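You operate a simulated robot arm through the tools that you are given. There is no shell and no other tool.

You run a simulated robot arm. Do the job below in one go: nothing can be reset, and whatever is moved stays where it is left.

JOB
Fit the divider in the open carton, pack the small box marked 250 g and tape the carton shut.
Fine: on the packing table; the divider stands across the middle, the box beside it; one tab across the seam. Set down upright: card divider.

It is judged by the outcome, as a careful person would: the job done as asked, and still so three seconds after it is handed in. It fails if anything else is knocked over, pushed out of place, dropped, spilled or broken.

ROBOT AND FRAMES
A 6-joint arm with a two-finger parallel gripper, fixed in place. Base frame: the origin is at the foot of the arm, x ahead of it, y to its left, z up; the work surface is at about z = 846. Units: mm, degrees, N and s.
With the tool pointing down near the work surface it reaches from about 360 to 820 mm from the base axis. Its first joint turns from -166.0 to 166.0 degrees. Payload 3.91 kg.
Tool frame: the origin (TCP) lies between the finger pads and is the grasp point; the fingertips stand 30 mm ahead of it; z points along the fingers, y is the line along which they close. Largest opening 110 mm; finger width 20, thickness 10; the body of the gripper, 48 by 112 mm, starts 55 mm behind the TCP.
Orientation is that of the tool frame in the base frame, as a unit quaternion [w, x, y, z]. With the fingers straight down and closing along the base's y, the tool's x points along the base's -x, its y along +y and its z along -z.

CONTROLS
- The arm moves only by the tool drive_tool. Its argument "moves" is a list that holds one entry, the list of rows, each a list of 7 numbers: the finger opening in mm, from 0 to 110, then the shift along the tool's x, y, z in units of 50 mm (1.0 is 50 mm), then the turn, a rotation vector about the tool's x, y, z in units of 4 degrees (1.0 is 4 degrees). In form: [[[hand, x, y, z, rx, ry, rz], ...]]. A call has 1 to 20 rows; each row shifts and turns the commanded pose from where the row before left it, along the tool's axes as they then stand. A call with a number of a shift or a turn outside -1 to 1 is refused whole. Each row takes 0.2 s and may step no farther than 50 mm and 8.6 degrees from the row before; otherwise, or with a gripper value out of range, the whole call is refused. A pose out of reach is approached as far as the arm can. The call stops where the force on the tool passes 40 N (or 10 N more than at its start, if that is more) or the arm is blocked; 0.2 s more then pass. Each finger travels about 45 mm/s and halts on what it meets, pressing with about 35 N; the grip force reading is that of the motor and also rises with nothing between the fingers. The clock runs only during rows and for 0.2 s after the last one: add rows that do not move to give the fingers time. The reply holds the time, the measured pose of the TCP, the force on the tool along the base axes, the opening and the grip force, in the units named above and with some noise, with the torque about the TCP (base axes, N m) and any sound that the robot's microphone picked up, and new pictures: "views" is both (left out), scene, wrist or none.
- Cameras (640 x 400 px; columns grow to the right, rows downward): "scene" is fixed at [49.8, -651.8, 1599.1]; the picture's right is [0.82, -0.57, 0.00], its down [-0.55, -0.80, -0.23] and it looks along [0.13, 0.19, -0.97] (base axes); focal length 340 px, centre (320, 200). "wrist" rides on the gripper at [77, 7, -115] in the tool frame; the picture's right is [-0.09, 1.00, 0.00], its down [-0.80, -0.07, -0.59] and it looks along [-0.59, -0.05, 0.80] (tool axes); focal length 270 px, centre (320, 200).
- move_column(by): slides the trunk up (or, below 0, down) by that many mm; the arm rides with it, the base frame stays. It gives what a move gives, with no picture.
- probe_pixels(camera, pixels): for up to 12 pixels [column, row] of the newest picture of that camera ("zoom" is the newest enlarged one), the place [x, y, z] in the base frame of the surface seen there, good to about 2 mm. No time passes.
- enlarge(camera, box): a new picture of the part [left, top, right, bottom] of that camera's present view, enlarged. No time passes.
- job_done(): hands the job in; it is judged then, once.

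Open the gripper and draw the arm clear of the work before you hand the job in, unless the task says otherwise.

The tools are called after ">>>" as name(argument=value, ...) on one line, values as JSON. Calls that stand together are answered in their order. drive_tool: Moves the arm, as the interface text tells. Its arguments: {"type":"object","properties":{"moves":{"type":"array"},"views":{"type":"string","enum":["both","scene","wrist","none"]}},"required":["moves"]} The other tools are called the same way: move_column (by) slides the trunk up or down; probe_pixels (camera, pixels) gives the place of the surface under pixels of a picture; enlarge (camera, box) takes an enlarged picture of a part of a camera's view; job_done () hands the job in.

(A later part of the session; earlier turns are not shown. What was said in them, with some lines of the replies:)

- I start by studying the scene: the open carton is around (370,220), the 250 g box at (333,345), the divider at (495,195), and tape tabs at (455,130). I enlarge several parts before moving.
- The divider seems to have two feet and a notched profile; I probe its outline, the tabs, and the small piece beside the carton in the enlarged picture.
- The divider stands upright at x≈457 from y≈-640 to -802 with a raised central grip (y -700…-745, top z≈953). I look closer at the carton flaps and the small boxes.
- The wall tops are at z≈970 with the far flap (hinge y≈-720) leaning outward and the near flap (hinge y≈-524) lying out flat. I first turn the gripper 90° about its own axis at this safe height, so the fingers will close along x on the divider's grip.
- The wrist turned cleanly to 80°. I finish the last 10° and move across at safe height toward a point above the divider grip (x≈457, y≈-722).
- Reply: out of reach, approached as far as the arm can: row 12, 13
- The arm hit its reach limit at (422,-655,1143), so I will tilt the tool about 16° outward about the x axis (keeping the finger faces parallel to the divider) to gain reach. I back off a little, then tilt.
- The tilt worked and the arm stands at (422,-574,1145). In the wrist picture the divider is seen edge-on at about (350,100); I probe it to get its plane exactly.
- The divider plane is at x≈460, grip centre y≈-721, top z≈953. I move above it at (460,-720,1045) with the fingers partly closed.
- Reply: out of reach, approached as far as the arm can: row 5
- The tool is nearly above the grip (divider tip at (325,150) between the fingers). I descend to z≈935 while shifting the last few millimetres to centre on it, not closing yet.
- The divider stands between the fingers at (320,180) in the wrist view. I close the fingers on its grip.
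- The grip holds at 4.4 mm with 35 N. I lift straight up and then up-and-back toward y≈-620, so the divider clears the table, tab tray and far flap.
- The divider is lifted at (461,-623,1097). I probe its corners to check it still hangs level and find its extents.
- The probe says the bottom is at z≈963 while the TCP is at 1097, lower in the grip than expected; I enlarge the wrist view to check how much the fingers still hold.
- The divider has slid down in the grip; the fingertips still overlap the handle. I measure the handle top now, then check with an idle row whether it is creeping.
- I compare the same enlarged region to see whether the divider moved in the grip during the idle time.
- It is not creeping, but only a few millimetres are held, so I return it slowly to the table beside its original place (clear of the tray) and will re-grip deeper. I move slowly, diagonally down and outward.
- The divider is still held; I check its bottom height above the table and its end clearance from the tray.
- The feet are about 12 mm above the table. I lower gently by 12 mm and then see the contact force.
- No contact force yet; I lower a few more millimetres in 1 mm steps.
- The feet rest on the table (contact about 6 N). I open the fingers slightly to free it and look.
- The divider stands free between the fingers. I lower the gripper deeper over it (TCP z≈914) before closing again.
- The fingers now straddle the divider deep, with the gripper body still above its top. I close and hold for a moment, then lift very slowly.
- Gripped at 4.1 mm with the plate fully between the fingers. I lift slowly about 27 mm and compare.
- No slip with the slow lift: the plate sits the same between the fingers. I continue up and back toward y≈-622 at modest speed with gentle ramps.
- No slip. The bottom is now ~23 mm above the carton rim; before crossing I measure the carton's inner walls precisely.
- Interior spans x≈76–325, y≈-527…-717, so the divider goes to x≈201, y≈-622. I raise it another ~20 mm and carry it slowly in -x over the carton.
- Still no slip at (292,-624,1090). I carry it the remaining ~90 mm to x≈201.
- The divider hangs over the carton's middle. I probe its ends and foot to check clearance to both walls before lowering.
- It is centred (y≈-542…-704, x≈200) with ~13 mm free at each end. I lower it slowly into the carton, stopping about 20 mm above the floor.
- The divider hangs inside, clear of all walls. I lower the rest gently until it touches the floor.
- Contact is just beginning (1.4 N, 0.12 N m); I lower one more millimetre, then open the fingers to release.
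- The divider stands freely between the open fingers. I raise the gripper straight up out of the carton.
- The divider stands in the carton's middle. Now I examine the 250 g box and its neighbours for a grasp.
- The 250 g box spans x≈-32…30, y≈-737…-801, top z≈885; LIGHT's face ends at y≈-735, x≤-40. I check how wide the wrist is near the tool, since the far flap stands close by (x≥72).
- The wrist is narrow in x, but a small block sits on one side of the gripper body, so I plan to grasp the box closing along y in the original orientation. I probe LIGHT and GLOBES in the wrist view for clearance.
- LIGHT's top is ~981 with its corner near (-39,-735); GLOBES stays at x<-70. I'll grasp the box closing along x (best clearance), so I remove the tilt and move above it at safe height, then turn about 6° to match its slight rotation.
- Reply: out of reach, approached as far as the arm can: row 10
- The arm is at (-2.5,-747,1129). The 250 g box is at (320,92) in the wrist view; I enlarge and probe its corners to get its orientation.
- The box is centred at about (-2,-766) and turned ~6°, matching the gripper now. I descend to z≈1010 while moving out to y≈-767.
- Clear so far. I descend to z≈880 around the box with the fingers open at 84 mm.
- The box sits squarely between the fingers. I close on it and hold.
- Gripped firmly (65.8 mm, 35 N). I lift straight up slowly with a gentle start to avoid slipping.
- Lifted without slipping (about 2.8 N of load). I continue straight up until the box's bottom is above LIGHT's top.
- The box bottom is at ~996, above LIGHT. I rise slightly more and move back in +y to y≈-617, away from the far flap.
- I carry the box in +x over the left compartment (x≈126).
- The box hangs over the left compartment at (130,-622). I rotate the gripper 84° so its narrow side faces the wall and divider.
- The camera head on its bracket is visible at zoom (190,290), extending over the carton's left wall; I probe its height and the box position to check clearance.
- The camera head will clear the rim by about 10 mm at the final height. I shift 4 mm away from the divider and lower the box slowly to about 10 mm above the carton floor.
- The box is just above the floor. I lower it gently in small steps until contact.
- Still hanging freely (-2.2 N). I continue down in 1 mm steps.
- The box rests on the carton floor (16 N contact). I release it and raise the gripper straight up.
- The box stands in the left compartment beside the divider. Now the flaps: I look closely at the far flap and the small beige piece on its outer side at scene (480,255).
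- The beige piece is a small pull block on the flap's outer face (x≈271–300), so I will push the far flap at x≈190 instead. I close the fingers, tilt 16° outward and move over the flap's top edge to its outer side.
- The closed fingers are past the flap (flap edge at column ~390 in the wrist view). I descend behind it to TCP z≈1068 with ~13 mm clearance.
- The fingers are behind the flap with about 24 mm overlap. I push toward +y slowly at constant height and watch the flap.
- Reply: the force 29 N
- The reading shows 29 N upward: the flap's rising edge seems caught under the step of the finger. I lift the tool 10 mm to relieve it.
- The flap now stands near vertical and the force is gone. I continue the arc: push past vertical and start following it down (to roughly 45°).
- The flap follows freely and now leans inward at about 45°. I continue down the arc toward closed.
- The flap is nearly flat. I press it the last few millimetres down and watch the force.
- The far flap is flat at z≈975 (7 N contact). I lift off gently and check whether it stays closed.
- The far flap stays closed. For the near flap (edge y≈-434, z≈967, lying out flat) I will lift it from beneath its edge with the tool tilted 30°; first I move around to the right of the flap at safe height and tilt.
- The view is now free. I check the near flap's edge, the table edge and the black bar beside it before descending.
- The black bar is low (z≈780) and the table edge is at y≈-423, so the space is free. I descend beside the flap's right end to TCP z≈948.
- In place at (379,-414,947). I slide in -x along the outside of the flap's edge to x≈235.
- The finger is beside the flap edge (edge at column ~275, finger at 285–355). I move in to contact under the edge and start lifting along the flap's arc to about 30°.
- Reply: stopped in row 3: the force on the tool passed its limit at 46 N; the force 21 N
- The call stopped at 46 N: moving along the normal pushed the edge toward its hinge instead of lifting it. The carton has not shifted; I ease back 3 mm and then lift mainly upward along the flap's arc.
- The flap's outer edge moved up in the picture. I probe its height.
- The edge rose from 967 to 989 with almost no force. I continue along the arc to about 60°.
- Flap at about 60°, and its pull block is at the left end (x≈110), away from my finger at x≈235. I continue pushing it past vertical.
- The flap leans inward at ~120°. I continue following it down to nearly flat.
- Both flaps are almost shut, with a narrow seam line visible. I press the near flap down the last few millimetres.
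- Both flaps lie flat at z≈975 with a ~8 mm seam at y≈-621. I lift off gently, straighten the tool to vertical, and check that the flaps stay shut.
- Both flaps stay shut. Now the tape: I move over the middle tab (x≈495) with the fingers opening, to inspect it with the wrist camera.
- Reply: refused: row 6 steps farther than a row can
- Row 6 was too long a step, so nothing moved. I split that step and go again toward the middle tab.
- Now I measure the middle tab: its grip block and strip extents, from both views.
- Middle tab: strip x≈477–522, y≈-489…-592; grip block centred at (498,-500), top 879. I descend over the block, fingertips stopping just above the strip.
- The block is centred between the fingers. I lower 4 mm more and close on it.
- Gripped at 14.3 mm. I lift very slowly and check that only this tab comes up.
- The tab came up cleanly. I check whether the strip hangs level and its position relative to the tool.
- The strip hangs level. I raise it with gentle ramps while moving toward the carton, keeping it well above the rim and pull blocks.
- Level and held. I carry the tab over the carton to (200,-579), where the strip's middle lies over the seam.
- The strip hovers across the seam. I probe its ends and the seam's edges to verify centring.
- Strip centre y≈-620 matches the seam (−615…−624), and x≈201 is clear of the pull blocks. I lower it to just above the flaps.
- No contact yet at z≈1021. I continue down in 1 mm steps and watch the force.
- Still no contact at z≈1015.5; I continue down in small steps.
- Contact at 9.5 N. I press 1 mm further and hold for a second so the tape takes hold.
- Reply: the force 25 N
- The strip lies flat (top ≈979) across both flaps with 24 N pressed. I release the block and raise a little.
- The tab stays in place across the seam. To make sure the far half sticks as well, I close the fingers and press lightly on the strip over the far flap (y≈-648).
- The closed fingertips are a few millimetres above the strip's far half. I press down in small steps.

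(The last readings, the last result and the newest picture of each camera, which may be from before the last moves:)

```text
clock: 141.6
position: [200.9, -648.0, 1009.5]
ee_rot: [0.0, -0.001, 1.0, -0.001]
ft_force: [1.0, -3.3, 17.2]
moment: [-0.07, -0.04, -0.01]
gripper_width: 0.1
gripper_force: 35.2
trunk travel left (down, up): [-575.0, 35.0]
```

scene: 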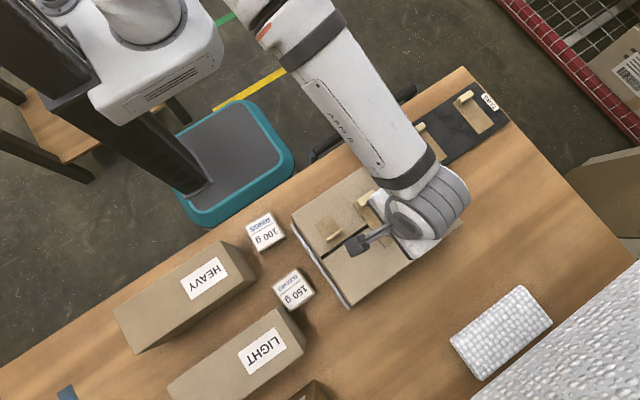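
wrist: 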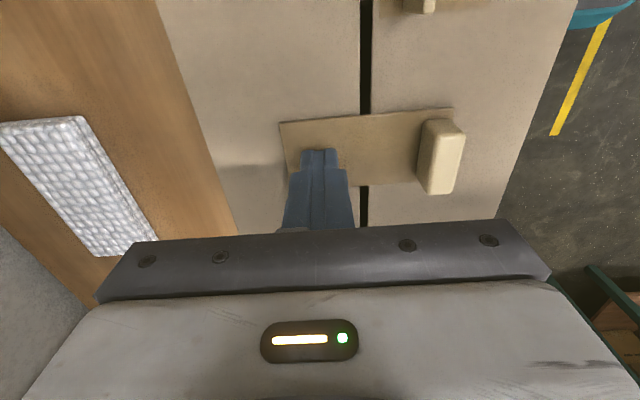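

The far half is pressed with 17 N. I hold briefly, then lift away straight up.

>>> drive_tool(moves=[[[0, 0, 0, 0, 0, 0, 0], [0, 0, 0, 0, 0, 0, 0], [0, 0, 0, -0.04, 0, 0, 0], [0, 0, 0, -0.1, 0, 0, 0], [0, 0, 0, -0.3, 0, 0, 0], [0, 0, 0, -0.6, 0, 0, 0], [20, 0, 0.4, -0.7, 0, 0, 0], [60, 0, 0.5, -0.7, 0, 0, 0], [100, 0, 0.5, -0.7, 0, 0, 0], [110, 0, 0.5, -0.7, 0, 0, 0], [110, 0.3, 0.5, -0.6, 0, 0, 0], [110, 0.3, 0.6, -0.3, 0, 0, 0], [110, 0, 0.6, 0, 0, 0, 0], [110, 0, 0.6, 0, 0, 0, 0], [110, 0, 0.6, 0, 0, 0, 0]]], views="both")

>>> enlarge(camera="scene", box=[250, 110, 490, 330])

```text
clock: 144.8
position: [169.6, -408.0, 1245.4]
ee_rot: [-0.001, -0.001, 1.0, 0.001]
ft_force: [-0.1, 0.1, -0.3]
moment: [-0.02, 0.04, -0.05]
gripper_width: 109.9
gripper_force: 0.0
trunk travel left (down, up): [-575.0, 35.0]
```

scene: 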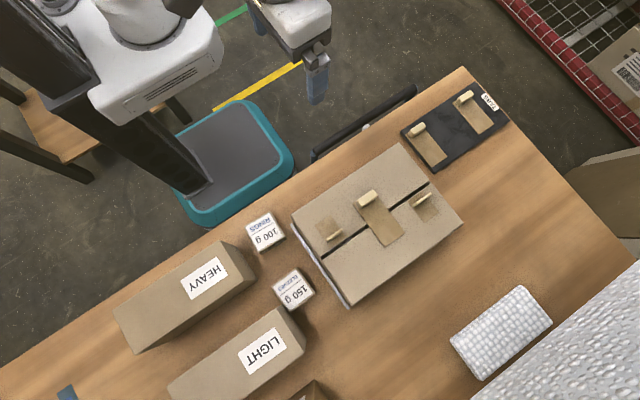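
wrist: 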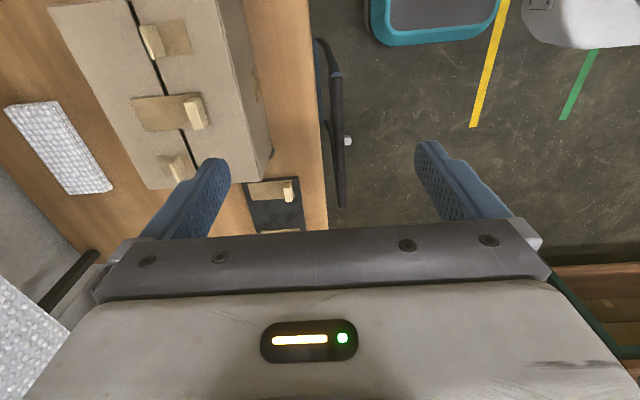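

```text
1.82 times, centred on (370, 220) of scene
```

zoom: 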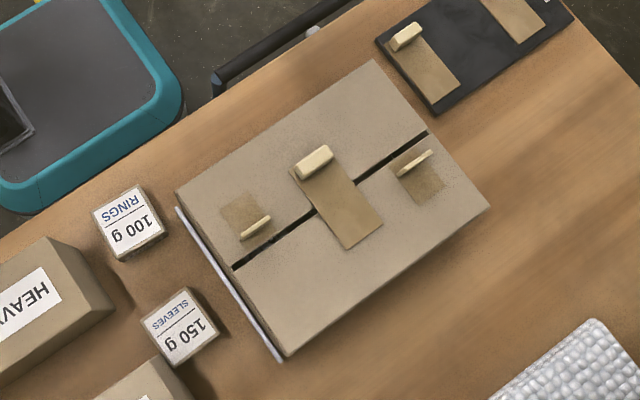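

The carton is shut with the tab across the seam. I verify heights and that the neighbours and carton have not moved.

>>> probe_pixels(camera="zoom", pixels=[[300, 175], [345, 240], [375, 220], [330, 205], [315, 155], [270, 190], [300, 280], [420, 180], [240, 265], [285, 355], [485, 208], [375, 65]])

>>> probe_pixels(camera="scene", pixels=[[265, 231], [294, 290], [262, 348], [204, 277], [418, 130], [465, 97], [500, 330], [489, 101]])

```text
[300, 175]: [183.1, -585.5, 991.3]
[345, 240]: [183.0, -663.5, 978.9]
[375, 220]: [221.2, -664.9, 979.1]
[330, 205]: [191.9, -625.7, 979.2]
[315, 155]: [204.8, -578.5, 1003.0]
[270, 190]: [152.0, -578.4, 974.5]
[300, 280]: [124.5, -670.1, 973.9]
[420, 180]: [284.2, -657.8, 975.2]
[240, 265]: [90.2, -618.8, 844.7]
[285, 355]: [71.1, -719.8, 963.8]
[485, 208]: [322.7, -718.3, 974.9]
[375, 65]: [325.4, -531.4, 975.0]
```

```text
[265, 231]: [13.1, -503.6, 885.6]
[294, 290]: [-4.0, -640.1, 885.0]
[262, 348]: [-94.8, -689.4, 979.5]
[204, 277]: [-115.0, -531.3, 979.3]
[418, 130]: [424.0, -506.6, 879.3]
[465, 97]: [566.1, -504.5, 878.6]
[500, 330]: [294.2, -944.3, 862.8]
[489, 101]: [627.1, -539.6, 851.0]
```

The strip lies flat (z≈979) across both flaps (z≈975). The carton, 100 g and 150 g boxes, LIGHT, HEAVY and the remaining tabs are all in their places. The gripper is open and clear, so I hand the job in.

>>> job_done()

```text
The job is handed in.
```

The job is handed in: the divider and the 250 g box are in the carton, both flaps are shut, and one tab holds the seam. I haven't seen the judging result.

- **Divider:** It stands upright across the carton's middle (x ≈ 201). It slipped about 40 mm in the grip on the first lift, so I set it back on the table, gripped it lower and carried it more slowly. The second carry held with no slip.
- **250 g box:** It rests on the floor of the left compartment beside the divider, about 20 mm clear of the divider's feet.
- **Flaps:** Both lie flat at z ≈ 975 and stayed shut when released. While I started lifting the near flap the arm stopped on a 46 N force. I eased back and lifted it along its arc instead, and the carton had not shifted.
- **Tape:** The tab is centred on the seam at x ≈ 201. I pressed each half down, about 24 N on the near side and 17 N on the far side.

My final check showed the 100 g and 150 g boxes, HEAVY, LIGHT and the two remaining tabs where they started. I couldn't re-check the divider or the box after the flaps closed. The gripper is open and clear of the work.
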